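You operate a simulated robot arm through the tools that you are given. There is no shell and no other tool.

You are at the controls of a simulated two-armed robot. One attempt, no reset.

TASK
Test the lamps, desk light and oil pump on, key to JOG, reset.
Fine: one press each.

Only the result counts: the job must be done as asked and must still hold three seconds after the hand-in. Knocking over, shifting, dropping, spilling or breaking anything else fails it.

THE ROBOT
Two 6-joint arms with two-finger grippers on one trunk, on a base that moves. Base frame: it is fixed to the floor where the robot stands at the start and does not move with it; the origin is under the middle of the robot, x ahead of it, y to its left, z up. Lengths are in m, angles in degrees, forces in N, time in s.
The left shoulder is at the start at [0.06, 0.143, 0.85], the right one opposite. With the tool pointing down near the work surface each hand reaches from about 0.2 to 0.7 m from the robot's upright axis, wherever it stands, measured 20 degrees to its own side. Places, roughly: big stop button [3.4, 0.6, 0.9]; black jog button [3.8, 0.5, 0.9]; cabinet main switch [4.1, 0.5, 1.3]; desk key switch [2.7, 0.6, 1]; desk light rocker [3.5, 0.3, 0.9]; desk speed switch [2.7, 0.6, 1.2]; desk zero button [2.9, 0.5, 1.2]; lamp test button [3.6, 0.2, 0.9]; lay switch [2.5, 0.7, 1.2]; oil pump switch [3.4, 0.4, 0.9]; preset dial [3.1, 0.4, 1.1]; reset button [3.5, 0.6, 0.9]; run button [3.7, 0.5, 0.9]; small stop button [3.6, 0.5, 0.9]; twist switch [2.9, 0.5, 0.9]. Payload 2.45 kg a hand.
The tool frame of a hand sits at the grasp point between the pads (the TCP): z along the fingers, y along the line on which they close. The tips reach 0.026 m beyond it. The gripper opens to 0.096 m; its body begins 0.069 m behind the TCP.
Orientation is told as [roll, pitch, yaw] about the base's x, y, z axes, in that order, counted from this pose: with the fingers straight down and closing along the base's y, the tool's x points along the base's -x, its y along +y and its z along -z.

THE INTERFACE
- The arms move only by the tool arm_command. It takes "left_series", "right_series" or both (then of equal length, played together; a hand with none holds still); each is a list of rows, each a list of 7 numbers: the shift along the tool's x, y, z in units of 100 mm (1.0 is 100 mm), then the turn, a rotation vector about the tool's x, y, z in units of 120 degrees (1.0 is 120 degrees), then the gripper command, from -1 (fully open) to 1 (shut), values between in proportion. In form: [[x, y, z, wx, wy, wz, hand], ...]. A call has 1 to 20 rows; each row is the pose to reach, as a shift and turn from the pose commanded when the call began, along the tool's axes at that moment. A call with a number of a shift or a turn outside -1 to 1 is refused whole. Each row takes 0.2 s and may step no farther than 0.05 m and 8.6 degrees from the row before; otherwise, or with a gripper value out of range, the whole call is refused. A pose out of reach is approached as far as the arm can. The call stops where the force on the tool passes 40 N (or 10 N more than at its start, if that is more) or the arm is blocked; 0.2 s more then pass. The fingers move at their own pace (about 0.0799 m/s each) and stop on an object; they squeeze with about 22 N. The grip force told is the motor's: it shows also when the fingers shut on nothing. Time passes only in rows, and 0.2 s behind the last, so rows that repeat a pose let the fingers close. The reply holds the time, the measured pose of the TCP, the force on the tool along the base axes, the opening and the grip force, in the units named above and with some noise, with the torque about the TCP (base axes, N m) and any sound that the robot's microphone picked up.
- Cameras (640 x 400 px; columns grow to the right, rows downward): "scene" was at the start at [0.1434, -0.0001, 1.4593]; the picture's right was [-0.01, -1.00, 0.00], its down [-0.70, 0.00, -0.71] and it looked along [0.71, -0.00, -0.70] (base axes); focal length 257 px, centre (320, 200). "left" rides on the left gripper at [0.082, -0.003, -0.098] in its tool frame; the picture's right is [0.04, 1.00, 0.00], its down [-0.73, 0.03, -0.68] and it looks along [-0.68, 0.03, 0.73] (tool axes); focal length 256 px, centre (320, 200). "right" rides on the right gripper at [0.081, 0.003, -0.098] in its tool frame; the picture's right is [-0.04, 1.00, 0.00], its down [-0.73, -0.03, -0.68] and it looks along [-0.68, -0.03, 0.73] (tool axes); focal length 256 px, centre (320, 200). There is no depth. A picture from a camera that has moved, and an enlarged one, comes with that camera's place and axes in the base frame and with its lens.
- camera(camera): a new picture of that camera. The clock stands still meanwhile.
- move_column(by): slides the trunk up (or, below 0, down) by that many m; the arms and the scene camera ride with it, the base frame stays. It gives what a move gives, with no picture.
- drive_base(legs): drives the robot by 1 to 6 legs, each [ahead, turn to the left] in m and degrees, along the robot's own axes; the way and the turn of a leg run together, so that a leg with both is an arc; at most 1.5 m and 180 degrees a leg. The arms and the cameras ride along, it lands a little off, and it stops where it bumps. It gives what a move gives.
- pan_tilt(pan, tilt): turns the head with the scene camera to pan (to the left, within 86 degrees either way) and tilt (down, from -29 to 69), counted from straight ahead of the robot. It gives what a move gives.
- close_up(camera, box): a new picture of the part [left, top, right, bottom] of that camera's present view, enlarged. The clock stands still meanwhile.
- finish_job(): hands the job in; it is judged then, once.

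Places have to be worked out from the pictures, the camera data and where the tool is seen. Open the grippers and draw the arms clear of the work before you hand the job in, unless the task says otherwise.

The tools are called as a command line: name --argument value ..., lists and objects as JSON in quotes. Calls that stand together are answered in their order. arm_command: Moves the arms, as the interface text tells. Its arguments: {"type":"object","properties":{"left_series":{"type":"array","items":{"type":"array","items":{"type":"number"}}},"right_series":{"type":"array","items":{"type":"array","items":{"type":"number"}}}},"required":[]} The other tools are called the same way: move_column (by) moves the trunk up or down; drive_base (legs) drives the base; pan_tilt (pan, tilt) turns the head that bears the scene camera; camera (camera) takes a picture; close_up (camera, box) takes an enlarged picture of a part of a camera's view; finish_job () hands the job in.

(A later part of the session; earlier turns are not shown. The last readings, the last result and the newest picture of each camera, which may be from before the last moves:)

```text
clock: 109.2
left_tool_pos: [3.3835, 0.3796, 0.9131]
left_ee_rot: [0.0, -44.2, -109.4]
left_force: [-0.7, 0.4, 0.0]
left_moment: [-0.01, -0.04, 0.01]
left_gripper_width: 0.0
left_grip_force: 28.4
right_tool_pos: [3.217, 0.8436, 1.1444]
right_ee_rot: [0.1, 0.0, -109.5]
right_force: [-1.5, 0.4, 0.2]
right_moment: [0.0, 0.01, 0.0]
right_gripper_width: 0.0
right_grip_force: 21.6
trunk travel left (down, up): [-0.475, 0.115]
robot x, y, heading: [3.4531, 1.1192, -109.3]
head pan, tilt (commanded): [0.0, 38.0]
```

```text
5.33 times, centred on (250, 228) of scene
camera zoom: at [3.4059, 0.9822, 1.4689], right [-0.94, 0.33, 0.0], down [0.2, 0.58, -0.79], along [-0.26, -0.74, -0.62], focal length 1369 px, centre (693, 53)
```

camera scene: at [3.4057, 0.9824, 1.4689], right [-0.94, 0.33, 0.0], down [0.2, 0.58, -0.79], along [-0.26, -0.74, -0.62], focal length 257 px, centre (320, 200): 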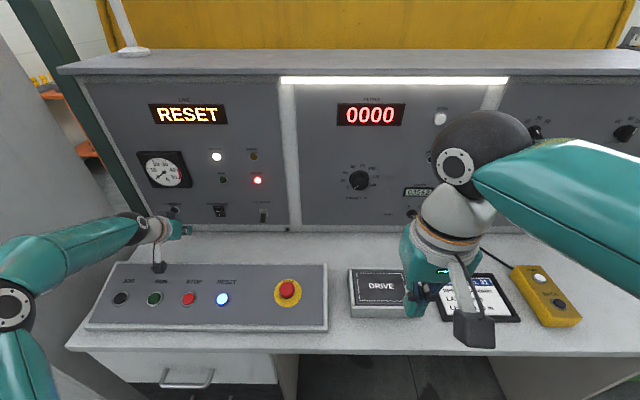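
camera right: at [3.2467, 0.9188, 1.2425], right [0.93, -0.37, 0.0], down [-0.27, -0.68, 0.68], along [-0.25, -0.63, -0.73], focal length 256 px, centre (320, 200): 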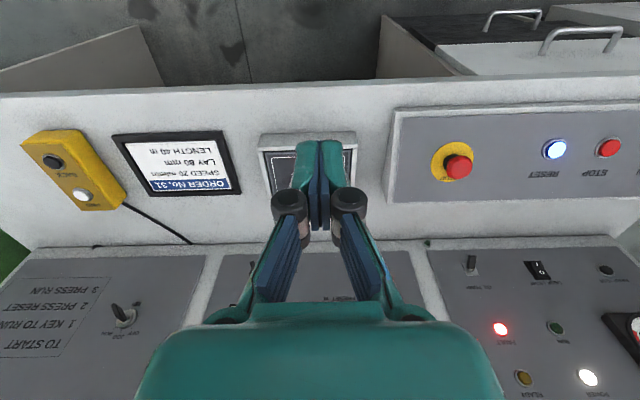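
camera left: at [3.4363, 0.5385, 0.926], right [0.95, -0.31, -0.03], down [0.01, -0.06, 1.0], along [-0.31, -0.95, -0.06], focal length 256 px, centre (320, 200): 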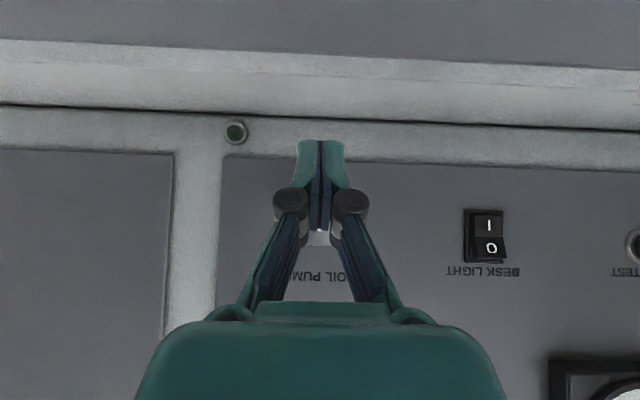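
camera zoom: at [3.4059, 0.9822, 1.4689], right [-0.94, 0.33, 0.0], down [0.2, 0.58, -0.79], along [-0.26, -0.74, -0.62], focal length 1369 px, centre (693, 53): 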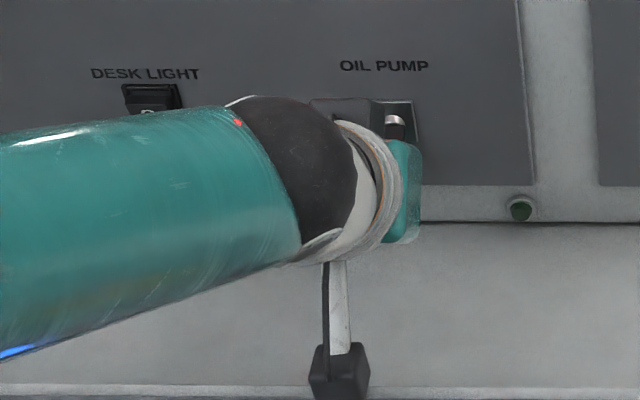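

The fingertips are under the lever tip. Push straight up in small steps to flip it.

arm_command --left_series '[[-0.07, 0, -0.072, 0, 0, 0, 1], [-0.139, 0, -0.144, 0, 0, 0, 1], [-0.209, 0, -0.216, 0, 0, 0, 1], [-0.278, 0, -0.288, 0, 0, 0, 1], [-0.33, 0, -0.342, 0, 0, 0, 1]]'

close_up --camera "right" --box '[420, 180, 560, 300]'

close_up --camera "scene" --box '[190, 170, 310, 265]'

```text
clock: 110.4
left_tool_pos: [3.3837, 0.3858, 0.9467]
left_ee_rot: [0.2, -42.4, -109.4]
left_force: [0.7, 2.4, -5.0]
left_moment: [0.06, -0.04, -0.03]
left_gripper_width: 0.0
left_grip_force: 28.3
right_tool_pos: [3.2164, 0.8437, 1.1443]
right_ee_rot: [0.1, 0.0, -109.5]
right_force: [-0.3, 0.2, 0.1]
right_moment: [-0.06, 0.03, 0.01]
right_gripper_width: 0.0002
right_grip_force: 22.3
trunk travel left (down, up): [-0.475, 0.115]
robot x, y, heading: [3.4548, 1.118, -109.2]
head pan, tilt (commanded): [0.0, 38.0]
stopped in row 5 (left hand): the force on the tool passed its limit at 43 N (the readings are from after the stop); the commanded pose is now the measured one
```

```text
3.33 times, centred on (490, 240) of right
camera zoom: at [3.2467, 0.9199, 1.244], right [0.93, -0.37, 0.0], down [-0.27, -0.68, 0.68], along [-0.25, -0.63, -0.73], focal length 853 px, centre (-247, 67)
```

zoom: 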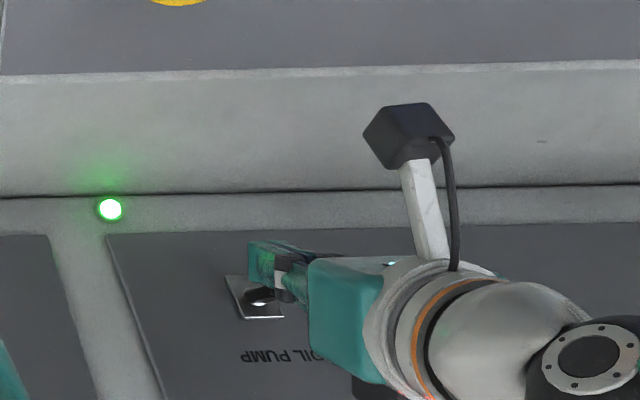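

```text
4.21 times, centred on (250, 218) of scene
camera zoom: at [3.4059, 0.9833, 1.4695], right [-0.94, 0.33, 0.0], down [0.2, 0.58, -0.79], along [-0.26, -0.74, -0.62], focal length 1081 px, centre (615, 126)
```

zoom: 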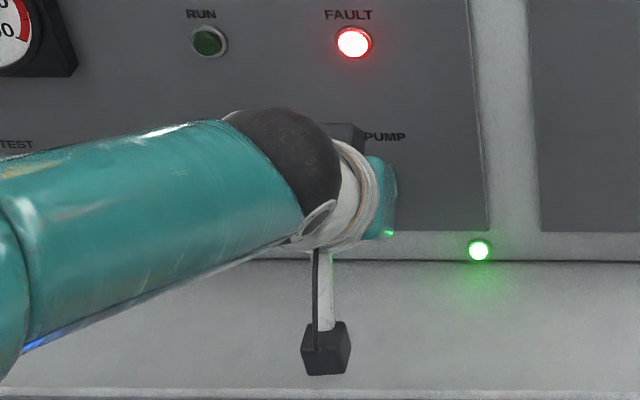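

The green pump lamp lit up – the oil pump is on. Pull the hand straight back from the lever.

arm_command --left_series '[[0.15, 0, -0.135, 0, 0, 0, 1], [0.3, 0, -0.27, 0, 0, 0, 1], [0.45, 0, -0.41, 0, 0, 0, 1], [0.59, 0, -0.54, 0, 0, 0, 1], [0.59, 0, -0.54, 0, 0, 0, 1]]'

camera --camera "left"

close_up --camera "right" --box '[420, 180, 560, 300]'

```text
clock: 111.6
left_tool_pos: [3.41, 0.4609, 0.9461]
left_ee_rot: [0.2, -42.5, -109.5]
left_force: [0.1, -0.6, -0.7]
left_moment: [0.01, -0.02, 0.02]
left_gripper_width: 0.0
left_grip_force: 28.1
right_tool_pos: [3.2174, 0.843, 1.1445]
right_ee_rot: [0.1, 0.0, -109.5]
right_force: [-0.2, 0.4, 1.1]
right_moment: [-0.03, -0.02, 0.03]
right_gripper_width: 0.0
right_grip_force: 21.2
trunk travel left (down, up): [-0.475, 0.115]
robot x, y, heading: [3.4536, 1.1214, -109.6]
head pan, tilt (commanded): [0.0, 38.0]
```

```text
taken
camera left: at [3.4499, 0.5809, 0.9638], right [0.95, -0.3, -0.03], down [0.0, -0.09, 1.0], along [-0.31, -0.95, -0.08], focal length 256 px, centre (320, 200)
```

left: 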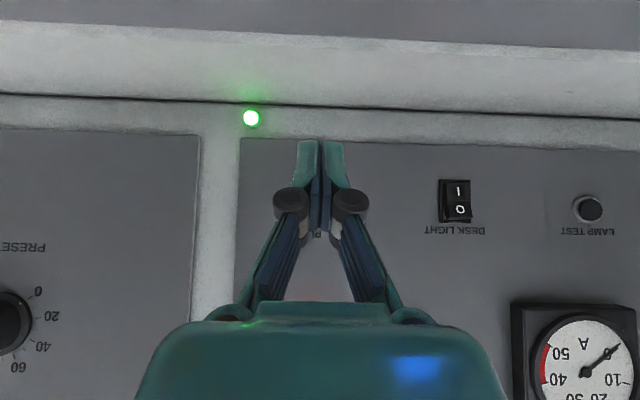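

```text
3.33 times, centred on (490, 240) of right
camera zoom: at [3.2466, 0.9187, 1.2433], right [0.93, -0.37, 0.0], down [-0.27, -0.68, 0.68], along [-0.25, -0.63, -0.73], focal length 853 px, centre (-247, 67)
```

zoom: 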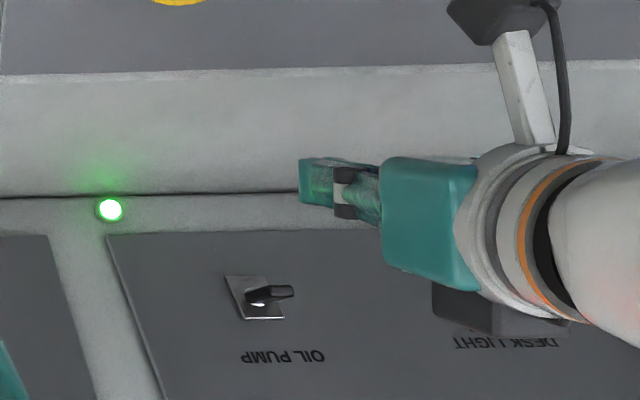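

The lever now points up and the green lamp is on. I'll raise the left hand clear of the deck, and start bringing the right hand, pitched 45°, toward the key on the right.

arm_command --left_series '[[-0.13, 0, -0.15, 0, 0, 0, 1], [-0.27, 0, -0.29, 0, 0, 0, 1], [-0.4, 0, -0.44, 0, 0, 0, 1], [-0.54, 0, -0.59, 0, 0, 0, 1], [-0.67, 0.1, -0.74, 0, 0, 0, 1], [-0.67, 0.3, -0.74, 0, 0, 0, 1]]' --right_series '[[-0.02, -0.16, 0, 0, -0.0625, 0, 1], [-0.05, -0.32, 0, 0, -0.125, 0, 1], [-0.1, -0.48, 0, 0, -0.1875, 0, 1], [-0.15, -0.64, 0, 0, -0.25, 0, 1], [-0.2, -0.8, 0, 0, -0.3125, 0, 1], [-0.25, -1.0, 0, 0, -0.375, 0, 1]]'

arm_command --right_series '[[0, -0.33, 0.05, 0, 0, 0, 1], [0, -0.66, 0.1, 0, 0, 0, 1], [0, -1.0, 0.15, 0, 0, 0, 1]]'

arm_command --right_series '[[0, -0.33, 0.05, 0, 0, 0, 1], [0, -0.66, 0.1, 0, 0, 0, 1], [0, -1.0, 0.15, 0, 0, 0, 1]]'

camera --camera "right"

camera --camera "scene"

```text
clock: 113.0
left_tool_pos: [3.4406, 0.4518, 1.0483]
left_ee_rot: [0.1, -42.6, -109.5]
left_force: [-0.6, 0.1, 0.4]
left_moment: [-0.02, -0.01, 0.02]
left_gripper_width: 0.0002
left_grip_force: 28.1
right_tool_pos: [3.1133, 0.8537, 1.1453]
right_ee_rot: [0.2, -45.2, -109.5]
right_force: [-0.2, 0.2, 0.1]
right_moment: [-0.03, -0.02, 0.01]
right_gripper_width: 0.0
right_grip_force: 21.8
trunk travel left (down, up): [-0.475, 0.115]
robot x, y, heading: [3.455, 1.1208, -109.3]
head pan, tilt (commanded): [0.0, 38.0]
```

```text
clock: 113.8
left_tool_pos: [3.4383, 0.4508, 1.0462]
left_ee_rot: [0.1, -42.7, -109.5]
left_force: [-0.7, -0.4, -0.4]
left_moment: [0.03, -0.04, -0.03]
left_gripper_width: 0.0002
left_grip_force: 28.1
right_tool_pos: [3.0152, 0.8756, 1.1327]
right_ee_rot: [0.3, -45.1, -109.7]
right_force: [0.5, 0.0, -0.5]
right_moment: [-0.01, -0.01, 0.0]
right_gripper_width: 0.0
right_grip_force: 22.1
trunk travel left (down, up): [-0.475, 0.115]
robot x, y, heading: [3.4569, 1.1165, -109.6]
head pan, tilt (commanded): [0.0, 38.0]
```

```text
clock: 114.6
left_tool_pos: [3.4386, 0.4513, 1.0469]
left_ee_rot: [0.3, -42.5, -109.5]
left_force: [0.6, -0.2, 0.2]
left_moment: [0.03, 0.0, 0.0]
left_gripper_width: 0.0001
left_grip_force: 27.8
right_tool_pos: [2.9172, 0.9, 1.123]
right_ee_rot: [0.2, -45.0, -109.6]
right_force: [-0.4, 0.3, 0.0]
right_moment: [0.0, 0.0, 0.01]
right_gripper_width: 0.0
right_grip_force: 22.0
trunk travel left (down, up): [-0.475, 0.115]
robot x, y, heading: [3.4523, 1.1262, -109.3]
head pan, tilt (commanded): [0.0, 38.0]
```

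```text
taken
camera right: at [2.9638, 1.0195, 1.1349], right [0.93, -0.36, 0.03], down [-0.04, -0.03, 1.0], along [-0.36, -0.93, -0.04], focal length 256 px, centre (320, 200)
```

right: 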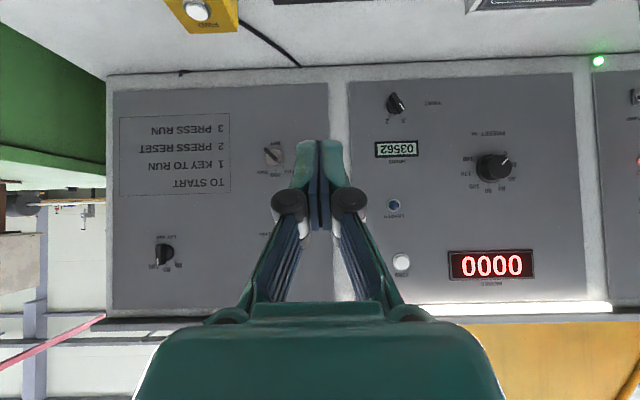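

```text
taken
camera scene: at [3.4051, 0.9819, 1.4688], right [-0.94, 0.33, 0.0], down [0.2, 0.58, -0.79], along [-0.26, -0.74, -0.62], focal length 257 px, centre (320, 200)
```

scene: 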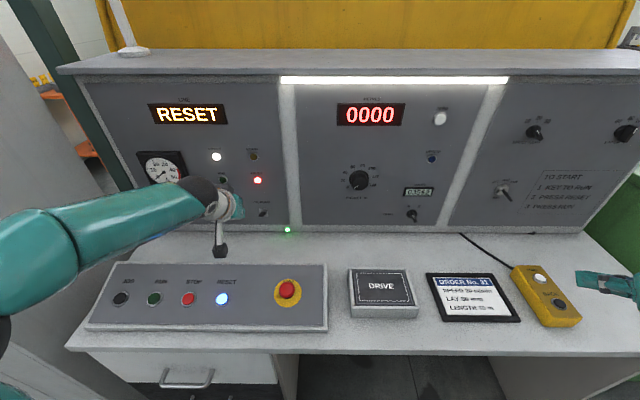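

The key switch is now visible in both cameras. Zoom in to read its position.

close_up --camera "scene" --box '[470, 160, 550, 220]'

close_up --camera "right" --box '[230, 120, 310, 180]'

```text
6.67 times, centred on (510, 190) of scene
camera zoom: at [3.4051, 0.9819, 1.4688], right [-0.94, 0.33, 0.0], down [0.2, 0.58, -0.79], along [-0.26, -0.74, -0.62], focal length 1712 px, centre (-947, 267)
```

zoom: 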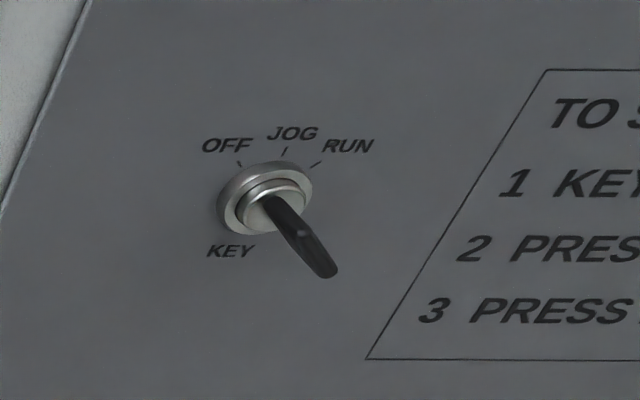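

```text
6.67 times, centred on (270, 150) of right
camera zoom: at [2.9638, 1.0195, 1.1349], right [0.93, -0.36, 0.03], down [-0.04, -0.03, 1.0], along [-0.36, -0.93, -0.04], focal length 1707 px, centre (653, 533)
```

zoom: 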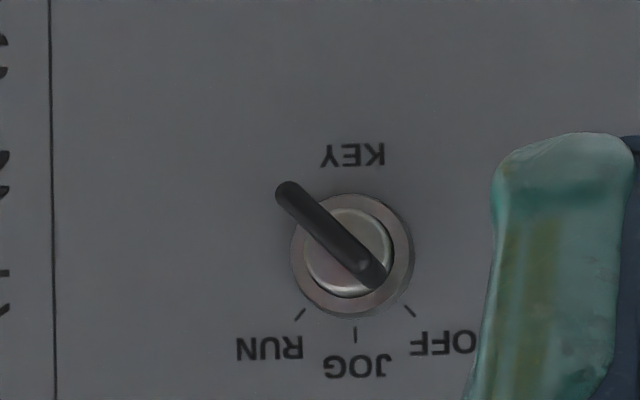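

The key points at OFF (45° left of JOG, JOG straight up). I judge its axis at L≈−.5285, z≈1.029, bow outer edge at F≈.72. I'll pitch the right hand to horizontal and open the fingers to about 5 cm.

arm_command --right_series '[[0.02, -0.16, 0.16, 0, -0.0625, 0, 0], [0.05, -0.32, 0.33, 0, -0.125, 0, 0], [0.07, -0.48, 0.49, 0, -0.1875, 0, 0], [0.09, -0.65, 0.66, 0, -0.25, 0, 0], [0.12, -0.81, 0.82, 0, -0.3125, 0, 0], [0.141, -0.975, 0.99, 0, -0.375, 0, 0], [0.141, -0.975, 0.99, 0, -0.375, 0, 0]]'

camera --camera "right"

camera --camera "scene"

```text
clock: 116.2
left_tool_pos: [3.4392, 0.4515, 1.0458]
left_ee_rot: [0.2, -42.6, -109.5]
left_force: [0.3, -0.3, 0.4]
left_moment: [0.02, 0.01, 0.01]
left_gripper_width: 0.0
left_grip_force: 28.2
right_tool_pos: [2.8083, 0.8758, 1.0435]
right_ee_rot: [170.2, -89.8, 80.3]
right_force: [0.0, -0.5, -0.4]
right_moment: [0.0, 0.0, 0.04]
right_gripper_width: 0.048
right_grip_force: 0.0
trunk travel left (down, up): [-0.475, 0.115]
robot x, y, heading: [3.4507, 1.1207, -109.2]
head pan, tilt (commanded): [0.0, 38.0]
```

```text
taken
camera right: at [2.8442, 0.9676, 0.9626], right [0.94, -0.33, 0.04], down [0.2, 0.65, 0.73], along [-0.27, -0.68, 0.68], focal length 256 px, centre (320, 200)
```

right: 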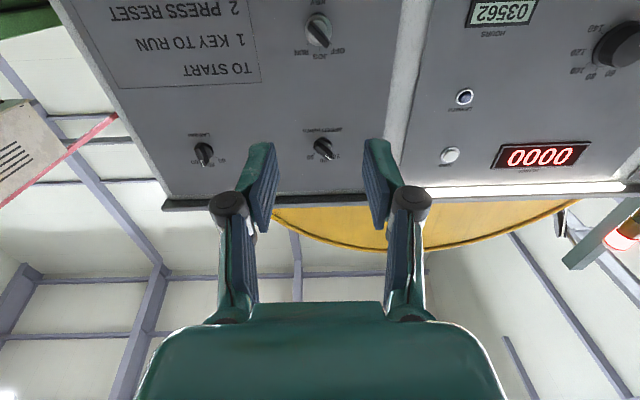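

```text
taken
camera scene: at [3.4065, 0.9826, 1.469], right [-0.94, 0.33, 0.0], down [0.2, 0.58, -0.79], along [-0.26, -0.74, -0.62], focal length 257 px, centre (320, 200)
```

scene: 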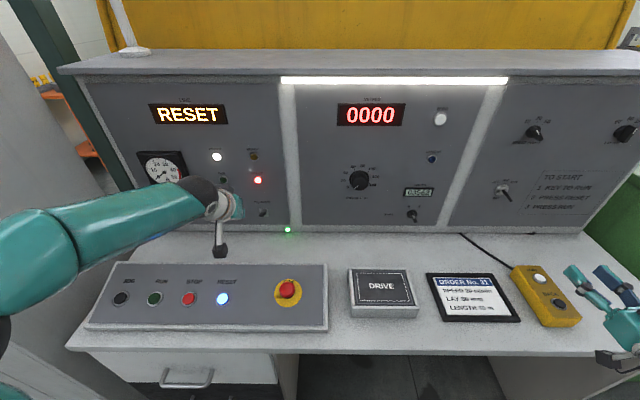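

The key is straight ahead of the horizontal right hand (axis L≈−.527, z≈1.028). Now roll the hand −45° so the fingers straddle the key bow, and lower by 1.5 cm.

arm_command --right_series '[[0.03, 0, 0, 0, 0, -0.0625, 0], [0.06, 0, 0.1, 0, 0, -0.125, 0], [0.09, 0, 0.2, 0, 0, -0.1875, 0], [0.12, 0, 0.3, 0, 0, -0.25, 0], [0.15, -0.02, 0.4, 0, 0, -0.3125, 0], [0.15, -0.02, 0.5, 0, 0, -0.375, 0], [0.15, -0.02, 0.5, 0, 0, -0.375, 0]]'

camera --camera "right"

close_up --camera "scene" --box '[440, 140, 640, 340]'

```text
clock: 117.8
left_tool_pos: [3.4394, 0.4518, 1.0472]
left_ee_rot: [0.3, -42.6, -109.4]
left_force: [0.6, 0.4, -0.3]
left_moment: [0.01, 0.01, 0.01]
left_gripper_width: 0.0
left_grip_force: 28.9
right_tool_pos: [2.6976, 0.836, 1.1254]
right_ee_rot: [-89.5, -45.2, -19.6]
right_force: [-0.6, 1.0, 1.3]
right_moment: [-0.01, 0.01, 0.0]
right_gripper_width: 0.0481
right_grip_force: 0.2
right hand out of reach, approached as far as the arm can: row 3, 4, 5, 6, 7
trunk travel left (down, up): [-0.475, 0.115]
robot x, y, heading: [3.4575, 1.1192, -109.2]
head pan, tilt (commanded): [0.0, 38.0]
```

```text
taken
camera right: at [2.678, 0.9479, 1.0669], right [0.7, -0.24, -0.67], down [0.69, 0.48, 0.55], along [0.19, -0.85, 0.5], focal length 256 px, centre (320, 200)
```

right: 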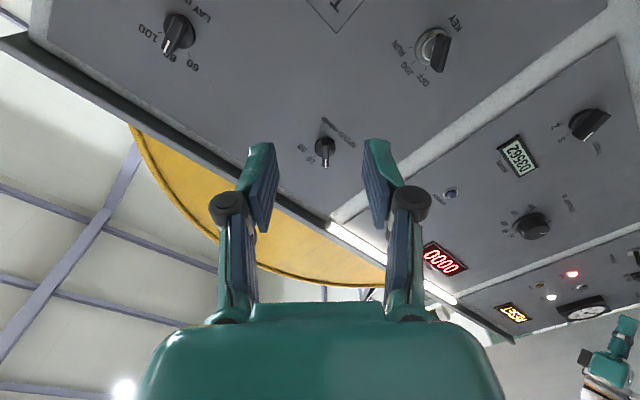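

```text
2.00 times, centred on (540, 240) of scene
camera zoom: at [3.4061, 0.9826, 1.469], right [-0.94, 0.33, 0.0], down [0.2, 0.58, -0.79], along [-0.26, -0.74, -0.62], focal length 514 px, centre (-120, 120)
```

zoom: 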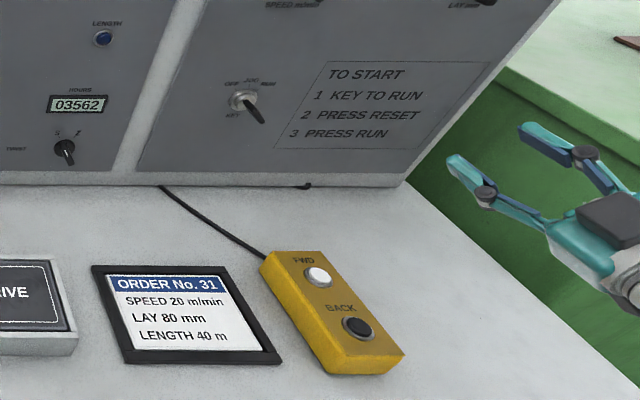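

The roll made the wrist run out of reach (position off by ~13 cm, orientation reached), so −45° roll isn't feasible this way. I'll roll back to the reachable pose first and check.

arm_command --right_series '[[0, 0, -0.1, 0, 0, 0.0625, 0], [0, 0, -0.2, 0, 0, 0.125, 0], [0, 0, -0.3, 0, 0, 0.1875, 0], [0, 0, -0.4, 0, 0, 0.25, 0], [0, 0, -0.5, 0, 0, 0.3125, 0], [0, 0, -0.5, 0, 0, 0.375, 0], [0, 0, -0.5, 0, 0, 0.375, 0], [0, 0, -0.5, 0, 0, 0.375, 0]]'

camera --camera "scene"

```text
clock: 119.6
left_tool_pos: [3.4395, 0.4519, 1.0468]
left_ee_rot: [0.2, -42.5, -109.5]
left_force: [-1.0, 0.2, 0.9]
left_moment: [0.01, -0.01, 0.03]
left_gripper_width: 0.0
left_grip_force: 28.7
right_tool_pos: [2.7136, 0.8809, 1.1219]
right_ee_rot: [97.9, -89.9, 152.6]
right_force: [-0.1, 0.4, 0.4]
right_moment: [0.02, 0.0, 0.02]
right_gripper_width: 0.0482
right_grip_force: 0.2
trunk travel left (down, up): [-0.475, 0.115]
robot x, y, heading: [3.4524, 1.1219, -109.3]
head pan, tilt (commanded): [0.0, 38.0]
```

```text
taken
camera scene: at [3.4059, 0.9822, 1.4689], right [-0.94, 0.33, 0.0], down [0.2, 0.58, -0.79], along [-0.26, -0.74, -0.62], focal length 257 px, centre (320, 200)
```

scene: 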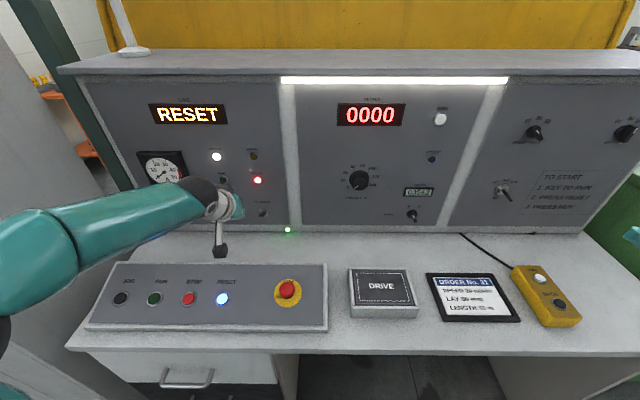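

The hand is back at roll 0 (F .47, L −.617, z 1.122). Better plan: with the fingers level, closing the two flat pads on the diagonal bow will turn it upright, which is JOG. I'll move back in line with the key axis.

arm_command --right_series '[[0.24, 0.22, 0.1, 0, 0, 0, 0], [0.47, 0.45, 0.2, 0, 0, 0, 0], [0.7, 0.67, 0.3, 0, 0, 0, 0], [0.94, 0.895, 0.4, 0, 0, 0, 0], [0.94, 0.895, 0.4, 0, 0, 0, 0]]'

camera --camera "right"

camera --camera "scene"

```text
clock: 120.8
left_tool_pos: [3.4393, 0.452, 1.0466]
left_ee_rot: [0.2, -42.6, -109.5]
left_force: [-0.1, 0.7, -0.3]
left_moment: [-0.03, -0.01, 0.01]
left_gripper_width: 0.0002
left_grip_force: 28.8
right_tool_pos: [2.7851, 0.8132, 1.028]
right_ee_rot: [113.0, -89.9, 137.6]
right_force: [-0.4, 0.4, 0.3]
right_moment: [0.04, 0.02, -0.02]
right_gripper_width: 0.048
right_grip_force: 0.0
trunk travel left (down, up): [-0.475, 0.115]
robot x, y, heading: [3.4552, 1.1152, -109.5]
head pan, tilt (commanded): [0.0, 38.0]
```

```text
taken
camera right: at [2.8214, 0.9045, 0.9473], right [0.94, -0.33, 0.04], down [0.2, 0.65, 0.73], along [-0.27, -0.68, 0.68], focal length 256 px, centre (320, 200)
```

right: 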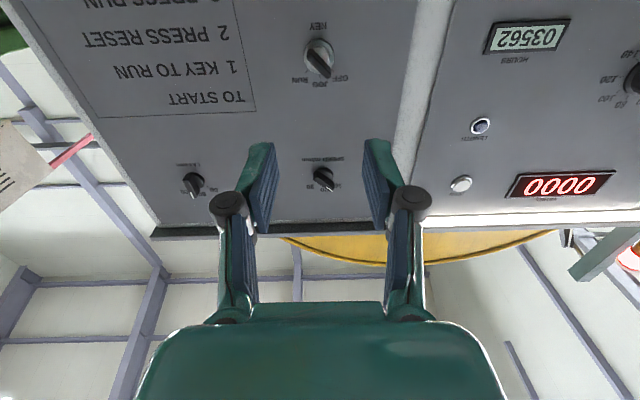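

```text
taken
camera scene: at [3.406, 0.9825, 1.469], right [-0.94, 0.33, 0.0], down [0.2, 0.58, -0.79], along [-0.26, -0.74, -0.62], focal length 257 px, centre (320, 200)
```

scene: 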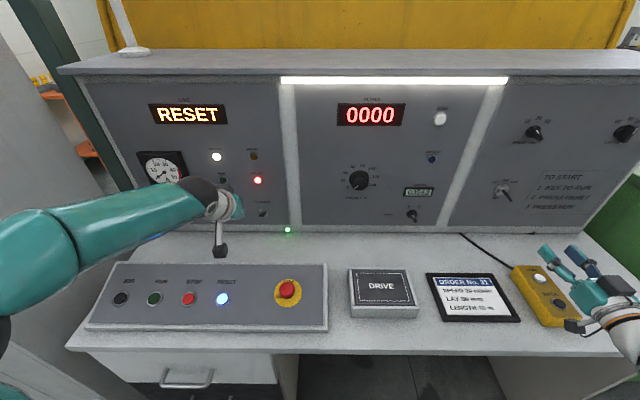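

Aligned with the key axis within 1–2 mm (key column 319 vs tool axis 320). Advance forward 10 cm and re-check.

arm_command --right_series '[[0, 0, 0.25, 0, 0, 0, 0], [0, 0, 0.5, 0, 0, 0, 0], [0, 0, 0.75, 0, 0, 0, 0], [0, 0, 1.0, 0, 0, 0, 0], [0, 0, 1.0, 0, 0, 0, 0]]'

camera --camera "right"

close_up --camera "scene" --box '[440, 140, 640, 340]'

```text
clock: 122.0
left_tool_pos: [3.4386, 0.4515, 1.047]
left_ee_rot: [0.2, -42.6, -109.4]
left_force: [0.0, 0.3, 0.5]
left_moment: [0.0, 0.05, -0.02]
left_gripper_width: 0.0
left_grip_force: 28.4
right_tool_pos: [2.7493, 0.718, 1.0257]
right_ee_rot: [118.1, -89.8, 132.5]
right_force: [-0.6, 0.1, -0.6]
right_moment: [-0.02, 0.02, 0.01]
right_gripper_width: 0.0478
right_grip_force: 0.1
trunk travel left (down, up): [-0.475, 0.115]
robot x, y, heading: [3.4556, 1.1196, -109.3]
head pan, tilt (commanded): [0.0, 38.0]
```

```text
taken
camera right: at [2.7863, 0.8091, 0.9449], right [0.94, -0.33, 0.04], down [0.2, 0.65, 0.73], along [-0.27, -0.68, 0.68], focal length 256 px, centre (320, 200)
```

right: 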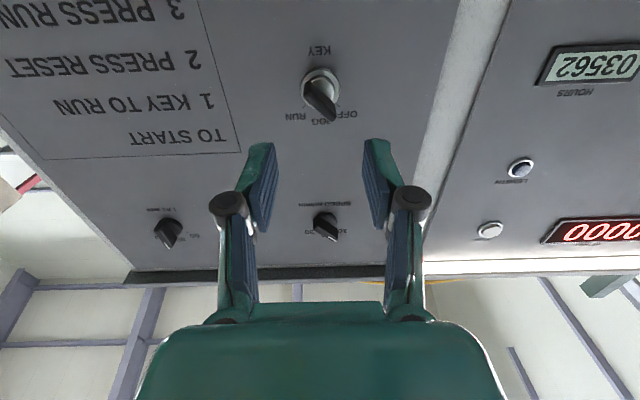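

```text
2.00 times, centred on (540, 240) of scene
camera zoom: at [3.406, 0.9824, 1.469], right [-0.94, 0.33, 0.0], down [0.2, 0.58, -0.79], along [-0.26, -0.74, -0.62], focal length 514 px, centre (-120, 120)
```

zoom: 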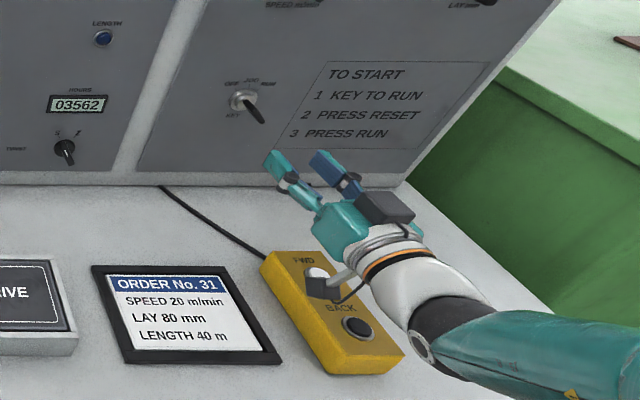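

Alignment holds (key ring at row 85 as predicted, column 320). The hand camera passes about 1 cm above the pendant's FWD button, so I raise 4 mm while advancing 6 cm.

arm_command --right_series '[[-0.04, 0, 0.0, 0, 0, 0, 0], [-0.04, 0, 0.2, 0, 0, 0, 0], [-0.04, 0, 0.4, 0, 0, 0, 0], [-0.04, 0, 0.6, 0, 0, 0, 0], [-0.04, 0, 0.6, 0, 0, 0, 0]]'

camera --camera "right"

close_up --camera "scene" --box '[440, 140, 600, 300]'

camera --camera "left"

```text
clock: 123.2
left_tool_pos: [3.4395, 0.4524, 1.0479]
left_ee_rot: [0.2, -42.5, -109.6]
left_force: [-0.2, 0.5, -0.1]
left_moment: [0.01, 0.01, 0.01]
left_gripper_width: 0.0001
left_grip_force: 28.4
right_tool_pos: [2.7305, 0.6619, 1.0321]
right_ee_rot: [108.0, -89.8, 142.5]
right_force: [0.3, -0.3, 0.4]
right_moment: [0.01, 0.03, -0.02]
right_gripper_width: 0.0482
right_grip_force: 0.1
trunk travel left (down, up): [-0.475, 0.115]
robot x, y, heading: [3.4495, 1.1197, -109.3]
head pan, tilt (commanded): [0.0, 38.0]
```

```text
taken
camera right: at [2.768, 0.7531, 0.951], right [0.94, -0.33, 0.04], down [0.2, 0.65, 0.73], along [-0.27, -0.68, 0.68], focal length 256 px, centre (320, 200)
```

right: 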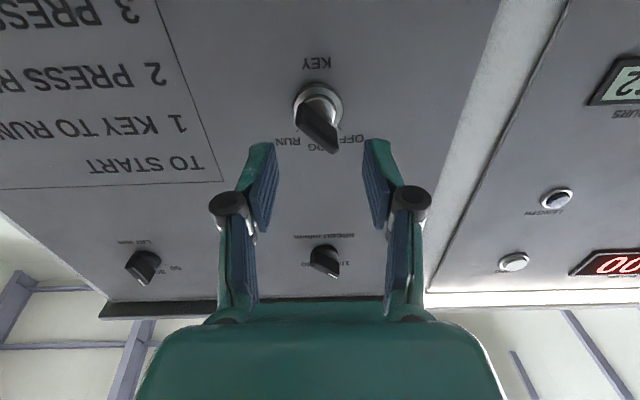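

```text
2.50 times, centred on (520, 220) of scene
camera zoom: at [3.406, 0.9824, 1.469], right [-0.94, 0.33, 0.0], down [0.2, 0.58, -0.79], along [-0.26, -0.74, -0.62], focal length 642 px, centre (-180, 150)
```

zoom: 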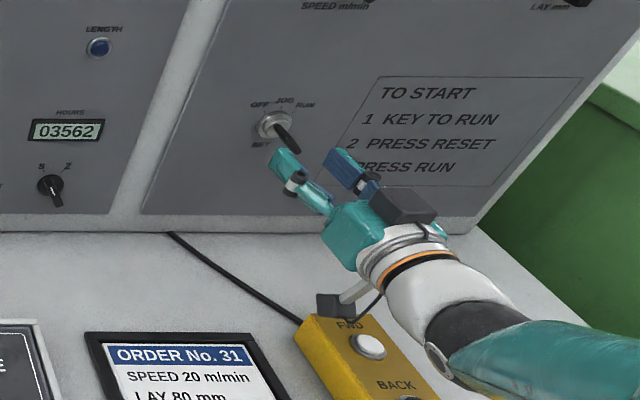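

```text
taken
camera left: at [3.4778, 0.5713, 1.0644], right [0.95, -0.3, -0.02], down [0.0, -0.09, 1.0], along [-0.3, -0.95, -0.08], focal length 256 px, centre (320, 200)
```

left: 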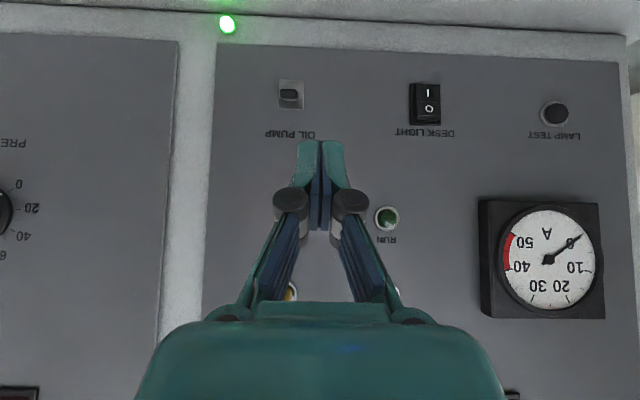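

The fingers straddle the key well. Advance the last 4 cm so the pads surround the bow.

arm_command --right_series '[[0.02, 0, 0.15, 0, 0, 0, 0], [0.02, 0, 0.3, 0, 0, 0, 0], [0.02, 0, 0.41, 0, 0, 0, 0], [0.02, 0, 0.41, 0, 0, 0, 0]]'

camera --camera "right"

close_up --camera "scene" --box '[450, 140, 570, 240]'

```text
clock: 124.2
left_tool_pos: [3.4399, 0.4506, 1.0458]
left_ee_rot: [0.2, -42.6, -109.6]
left_force: [-0.1, 0.0, -0.1]
left_moment: [-0.02, 0.02, 0.03]
left_gripper_width: 0.0001
left_grip_force: 28.2
right_tool_pos: [2.7182, 0.6217, 1.0309]
right_ee_rot: [91.3, -89.9, 159.2]
right_force: [-0.1, -1.0, -0.6]
right_moment: [-0.01, -0.02, 0.01]
right_gripper_width: 0.048
right_grip_force: 0.0
trunk travel left (down, up): [-0.475, 0.115]
robot x, y, heading: [3.4538, 1.1184, -109.1]
head pan, tilt (commanded): [0.0, 38.0]
```

```text
taken
camera right: at [2.7547, 0.7146, 0.9489], right [0.94, -0.33, 0.04], down [0.2, 0.65, 0.73], along [-0.27, -0.68, 0.68], focal length 256 px, centre (320, 200)
```

right: 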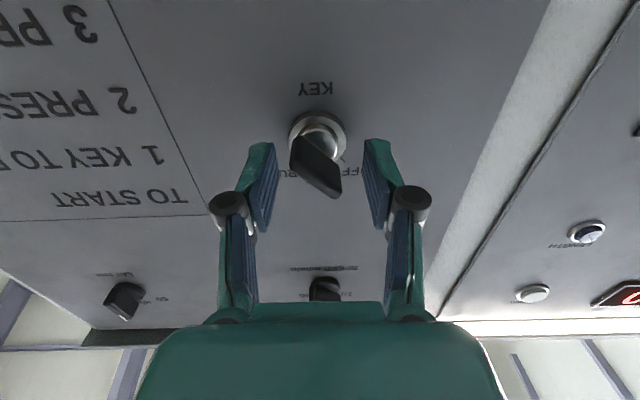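

```text
4.00 times, centred on (510, 190) of scene
camera zoom: at [3.4059, 0.9821, 1.4689], right [-0.94, 0.33, 0.0], down [0.2, 0.58, -0.79], along [-0.26, -0.74, -0.62], focal length 1027 px, centre (-440, 240)
```

zoom: 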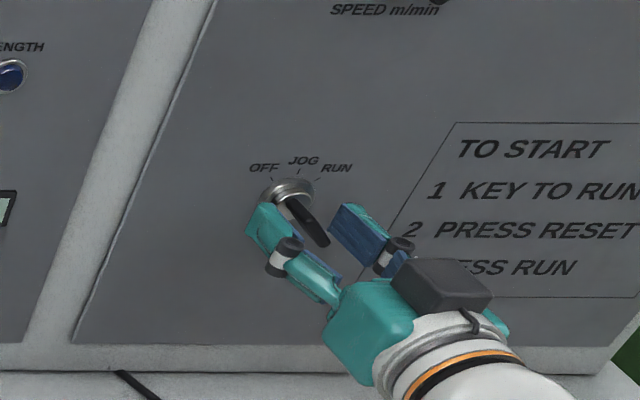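

The pads surround the bow on both sides. Close the fingers gradually so the pads turn the bow upright.

arm_command --right_series '[[0, 0, 0, 0, 0, 0, 0.3], [0, 0, 0, 0, 0, 0, 0.5], [0, 0, 0, 0, 0, 0, 0.65], [0, 0, 0, 0, 0, 0, 0.8], [0, 0, 0, 0, 0, 0, 0.8]]'

camera --camera "right"

close_up --camera "scene" --box '[450, 140, 570, 240]'

```text
clock: 125.4
left_tool_pos: [3.4379, 0.4518, 1.0467]
left_ee_rot: [0.2, -42.5, -109.5]
left_force: [0.0, 0.0, 0.2]
left_moment: [0.01, 0.01, 0.05]
left_gripper_width: 0.0
left_grip_force: 28.6
right_tool_pos: [2.7185, 0.6231, 1.0301]
right_ee_rot: [108.0, -89.9, 142.6]
right_force: [-1.7, -0.3, -0.2]
right_moment: [-0.01, -0.01, -0.06]
right_gripper_width: 0.011
right_grip_force: 1.1
trunk travel left (down, up): [-0.475, 0.115]
robot x, y, heading: [3.4546, 1.119, -109.5]
head pan, tilt (commanded): [0.0, 38.0]
```

```text
taken
camera right: at [2.7545, 0.7146, 0.9488], right [0.94, -0.33, 0.04], down [0.2, 0.65, 0.73], along [-0.27, -0.68, 0.68], focal length 256 px, centre (320, 200)
```

right: 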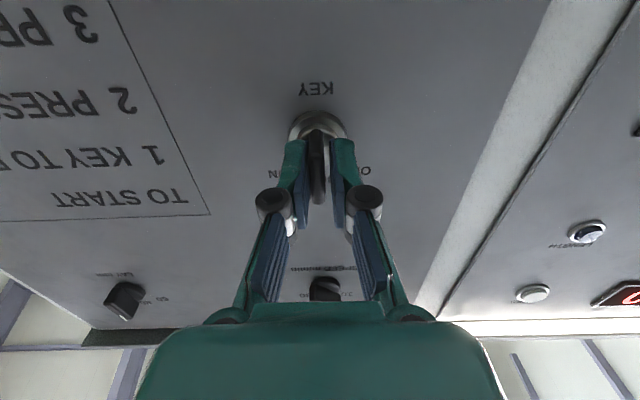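

```text
4.00 times, centred on (510, 190) of scene
camera zoom: at [3.4055, 0.982, 1.4689], right [-0.94, 0.33, 0.0], down [0.2, 0.58, -0.79], along [-0.26, -0.74, -0.62], focal length 1027 px, centre (-440, 240)
```

zoom: 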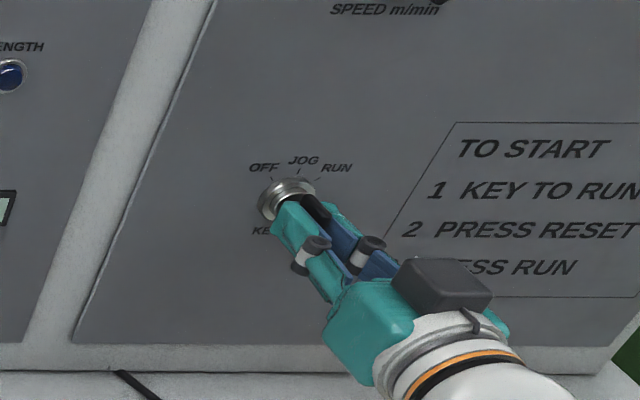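

The bow stands upright between the pads (opening 11 mm). Close fully to settle it exactly at JOG, then open.

arm_command --right_series '[[0, 0, 0, 0, 0, 0, 0.9], [0, 0, 0, 0, 0, 0, 1], [0, 0, 0, 0, 0, 0, 1]]'

close_up --camera "right" --box '[260, 70, 380, 230]'

```text
clock: 126.2
left_tool_pos: [3.4383, 0.4516, 1.0453]
left_ee_rot: [0.3, -42.6, -109.6]
left_force: [0.2, -0.6, -0.6]
left_moment: [0.02, -0.02, -0.01]
left_gripper_width: 0.0
left_grip_force: 28.4
right_tool_pos: [2.7175, 0.6236, 1.0303]
right_ee_rot: [104.3, -89.9, 146.1]
right_force: [-9.5, -0.7, 3.1]
right_moment: [0.35, -0.15, -0.25]
right_gripper_width: 0.008
right_grip_force: 35.9
trunk travel left (down, up): [-0.475, 0.115]
robot x, y, heading: [3.4569, 1.1198, -109.4]
head pan, tilt (commanded): [0.0, 38.0]
```

```text
2.50 times, centred on (320, 150) of right
camera zoom: at [2.7534, 0.7151, 0.9487], right [0.94, -0.33, 0.04], down [0.2, 0.65, 0.73], along [-0.27, -0.68, 0.68], focal length 640 px, centre (320, 325)
```

zoom: 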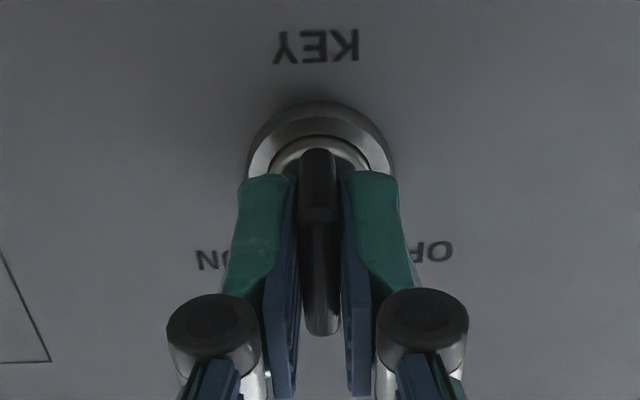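

The bow is squeezed upright at 8 mm. Open the fingers and check it stays at JOG.

arm_command --right_series '[[0, 0, 0, 0, 0, 0, 0.5], [0, 0, 0, 0, 0, 0, 0], [0, 0, 0, 0, 0, 0, 0]]'

close_up --camera "right" --box '[240, 70, 400, 230]'

camera --camera "scene"

```text
clock: 127.0
left_tool_pos: [3.4387, 0.4514, 1.0465]
left_ee_rot: [0.2, -42.5, -109.6]
left_force: [1.1, 0.1, 0.5]
left_moment: [0.01, 0.02, 0.01]
left_gripper_width: 0.0001
left_grip_force: 28.0
right_tool_pos: [2.7172, 0.6219, 1.0291]
right_ee_rot: [88.3, -90.0, 162.1]
right_force: [-0.1, 0.1, -0.1]
right_moment: [-0.01, 0.0, -0.01]
right_gripper_width: 0.0479
right_grip_force: 0.0
trunk travel left (down, up): [-0.475, 0.115]
robot x, y, heading: [3.4542, 1.1207, -109.4]
head pan, tilt (commanded): [0.0, 38.0]
```

```text
2.50 times, centred on (320, 150) of right
camera zoom: at [2.7547, 0.7146, 0.9486], right [0.94, -0.33, 0.04], down [0.2, 0.65, 0.73], along [-0.27, -0.68, 0.68], focal length 640 px, centre (320, 325)
```

zoom: 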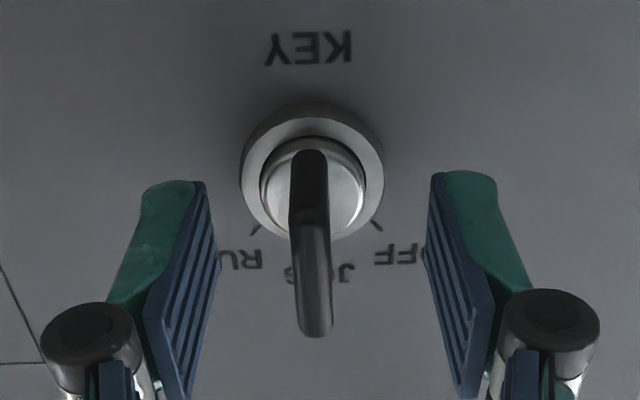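

```text
taken
camera scene: at [3.4056, 0.982, 1.4689], right [-0.94, 0.33, 0.0], down [0.2, 0.58, -0.79], along [-0.26, -0.74, -0.62], focal length 257 px, centre (320, 200)
```

scene: 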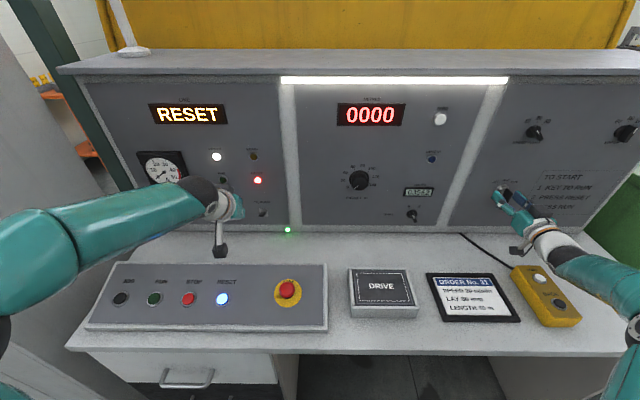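

The key stands at JOG. Retract the right hand straight back, slightly raised to clear the pendant.

arm_command --right_series '[[-0.03, 0, -0.1, 0, 0, 0, 0], [-0.05, 0, -0.3, 0, 0, 0, 0], [-0.05, 0, -0.5, 0, 0, 0, 0], [-0.2, 0, -0.7, 0, 0, 0, 0], [-0.5, 0, -0.85, 0, 0, 0, 0], [-0.8, 0, -1.0, 0, 0, 0, 0], [-0.8, 0, -1.0, 0, 0, 0, 0]]'

camera --camera "right"

close_up --camera "scene" --box '[450, 140, 570, 240]'

camera --camera "scene"

```text
clock: 128.6
left_tool_pos: [3.439, 0.4508, 1.0461]
left_ee_rot: [0.1, -42.5, -109.6]
left_force: [0.3, -0.1, -0.4]
left_moment: [0.03, 0.0, -0.05]
left_gripper_width: 0.0
left_grip_force: 28.5
right_tool_pos: [2.75, 0.7174, 1.1087]
right_ee_rot: [64.5, -90.0, -173.8]
right_force: [-0.6, 0.5, 0.8]
right_moment: [0.01, 0.02, 0.02]
right_gripper_width: 0.048
right_grip_force: 0.0
trunk travel left (down, up): [-0.475, 0.115]
robot x, y, heading: [3.4549, 1.1228, -109.2]
head pan, tilt (commanded): [0.0, 38.0]
```

```text
taken
camera right: at [2.7867, 0.8099, 1.0279], right [0.94, -0.33, 0.04], down [0.2, 0.65, 0.73], along [-0.27, -0.68, 0.68], focal length 256 px, centre (320, 200)
```

right: 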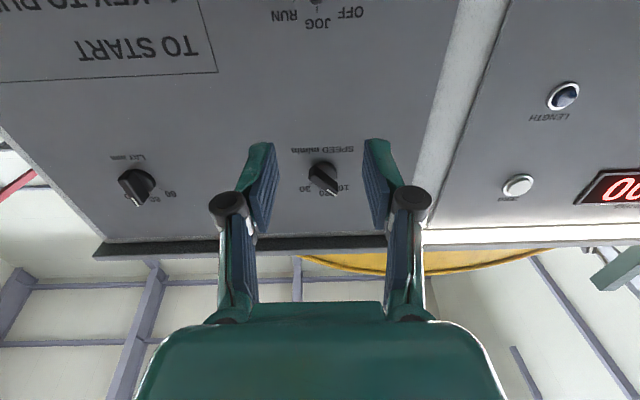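

```text
4.00 times, centred on (510, 190) of scene
camera zoom: at [3.4054, 0.9816, 1.4688], right [-0.94, 0.33, 0.0], down [0.2, 0.58, -0.79], along [-0.26, -0.74, -0.62], focal length 1027 px, centre (-440, 240)
```

zoom: 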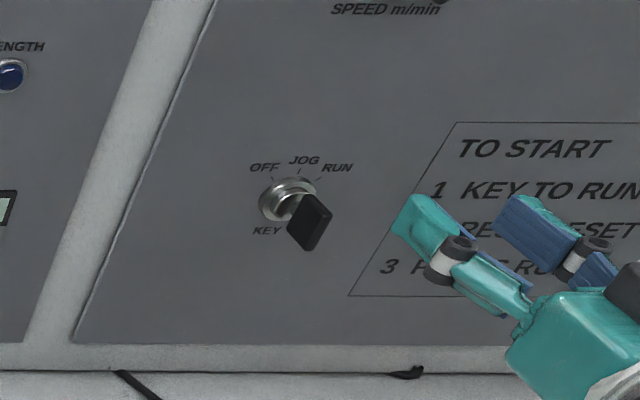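

```text
taken
camera scene: at [3.4054, 0.9816, 1.4688], right [-0.94, 0.33, 0.0], down [0.2, 0.58, -0.79], along [-0.26, -0.74, -0.62], focal length 257 px, centre (320, 200)
```

scene: 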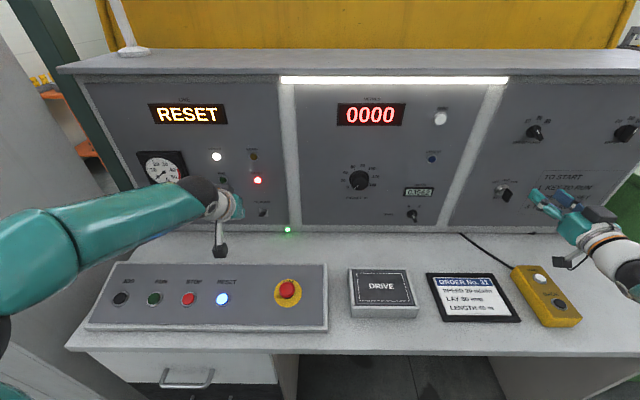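

The key's blade is upright now. I'll draw the right hand back and pitch it to 45° for a face-on check of the key.

arm_command --right_series '[[0, 0.03, -0.2, 0, 0.0, 0, 0], [0, 0.06, -0.4, 0, 0.0625, 0, 0], [0, 0.1, -0.6, 0, 0.125, 0, 0], [0, 0.15, -0.8, 0, 0.1875, 0, 0], [0, 0.2, -1.0, 0, 0.25, 0, 0], [0, 0.25, -1.0, 0, 0.3125, 0, 0], [0, 0.3, -1.0, 0, 0.375, 0, 0], [0, 0.3, -1.0, 0, 0.375, 0, 0]]'

camera --camera "right"

```text
clock: 130.4
left_tool_pos: [3.4389, 0.4516, 1.0462]
left_ee_rot: [0.1, -42.5, -109.5]
left_force: [-0.5, 0.5, 0.3]
left_moment: [-0.01, -0.02, -0.02]
left_gripper_width: 0.0003
left_grip_force: 28.6
right_tool_pos: [2.8145, 0.8024, 1.1097]
right_ee_rot: [0.0, -45.0, -109.6]
right_force: [-0.7, 0.4, -0.7]
right_moment: [0.02, 0.0, 0.0]
right_gripper_width: 0.0482
right_grip_force: 0.0
trunk travel left (down, up): [-0.475, 0.115]
robot x, y, heading: [3.4535, 1.1201, -109.4]
head pan, tilt (commanded): [0.0, 38.0]
```

```text
taken
camera right: at [2.8599, 0.9211, 1.1224], right [0.93, -0.36, 0.03], down [-0.04, -0.03, 1.0], along [-0.36, -0.93, -0.04], focal length 256 px, centre (320, 200)
```

right: 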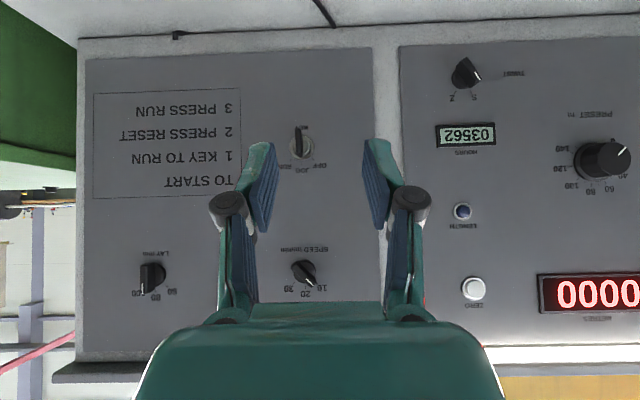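

close_up --camera "right" --box '[260, 110, 350, 180]'

```text
5.71 times, centred on (305, 145) of right
camera zoom: at [2.8599, 0.9211, 1.1224], right [0.93, -0.36, 0.03], down [-0.04, -0.03, 1.0], along [-0.36, -0.93, -0.04], focal length 1463 px, centre (406, 514)
```

zoom: 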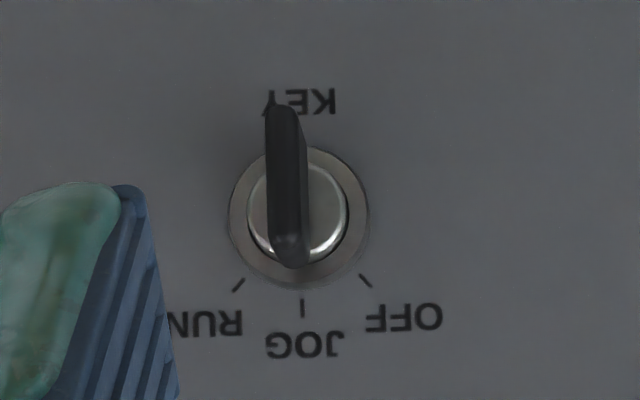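

The face-on view confirms the key at JOG. Now the left hand: pitch back to pointing down and move back over the RESET button.

arm_command --left_series '[[0.12, 0.05, -0.11, 0, 0.059, 0, 1], [0.25, 0.1, -0.22, 0, 0.118, 0, 1], [0.37, 0.15, -0.34, 0, 0.177, 0, 1], [0.49, 0.2, -0.45, 0, 0.236, 0, 1], [0.61, 0.25, -0.56, 0, 0.295, 0, 1], [0.737, 0.3, -0.676, 0, 0.354, 0, 1], [0.737, 0.3, -0.676, 0, 0.354, 0, 1]]'

camera --camera "left"

camera --camera "scene"

```text
clock: 132.0
left_tool_pos: [3.4983, 0.5343, 1.0462]
left_ee_rot: [0.1, 0.0, -109.4]
left_force: [0.2, -0.4, 0.3]
left_moment: [-0.02, -0.02, 0.03]
left_gripper_width: 0.0001
left_grip_force: 28.0
right_tool_pos: [2.8143, 0.8029, 1.1098]
right_ee_rot: [0.1, -45.0, -109.5]
right_force: [0.9, 0.7, 0.4]
right_moment: [0.0, -0.01, -0.01]
right_gripper_width: 0.0478
right_grip_force: 0.0
trunk travel left (down, up): [-0.475, 0.115]
robot x, y, heading: [3.4543, 1.1233, -109.3]
head pan, tilt (commanded): [0.0, 38.0]
```

```text
taken
camera left: at [3.5222, 0.6126, 1.1443], right [0.96, -0.29, 0.0], down [-0.22, -0.7, 0.68], along [-0.2, -0.65, -0.73], focal length 256 px, centre (320, 200)
```

left: 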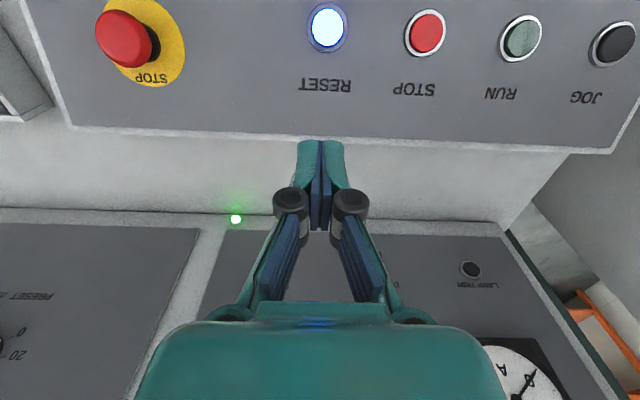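

```text
taken
camera scene: at [3.4059, 0.9824, 1.4689], right [-0.94, 0.33, 0.0], down [0.2, 0.58, -0.79], along [-0.26, -0.74, -0.62], focal length 257 px, centre (320, 200)
```

scene: 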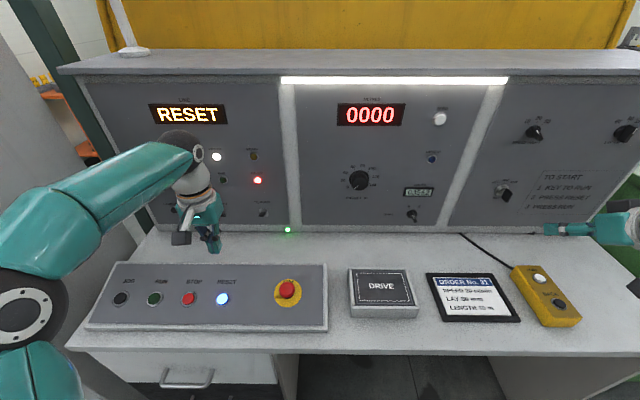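

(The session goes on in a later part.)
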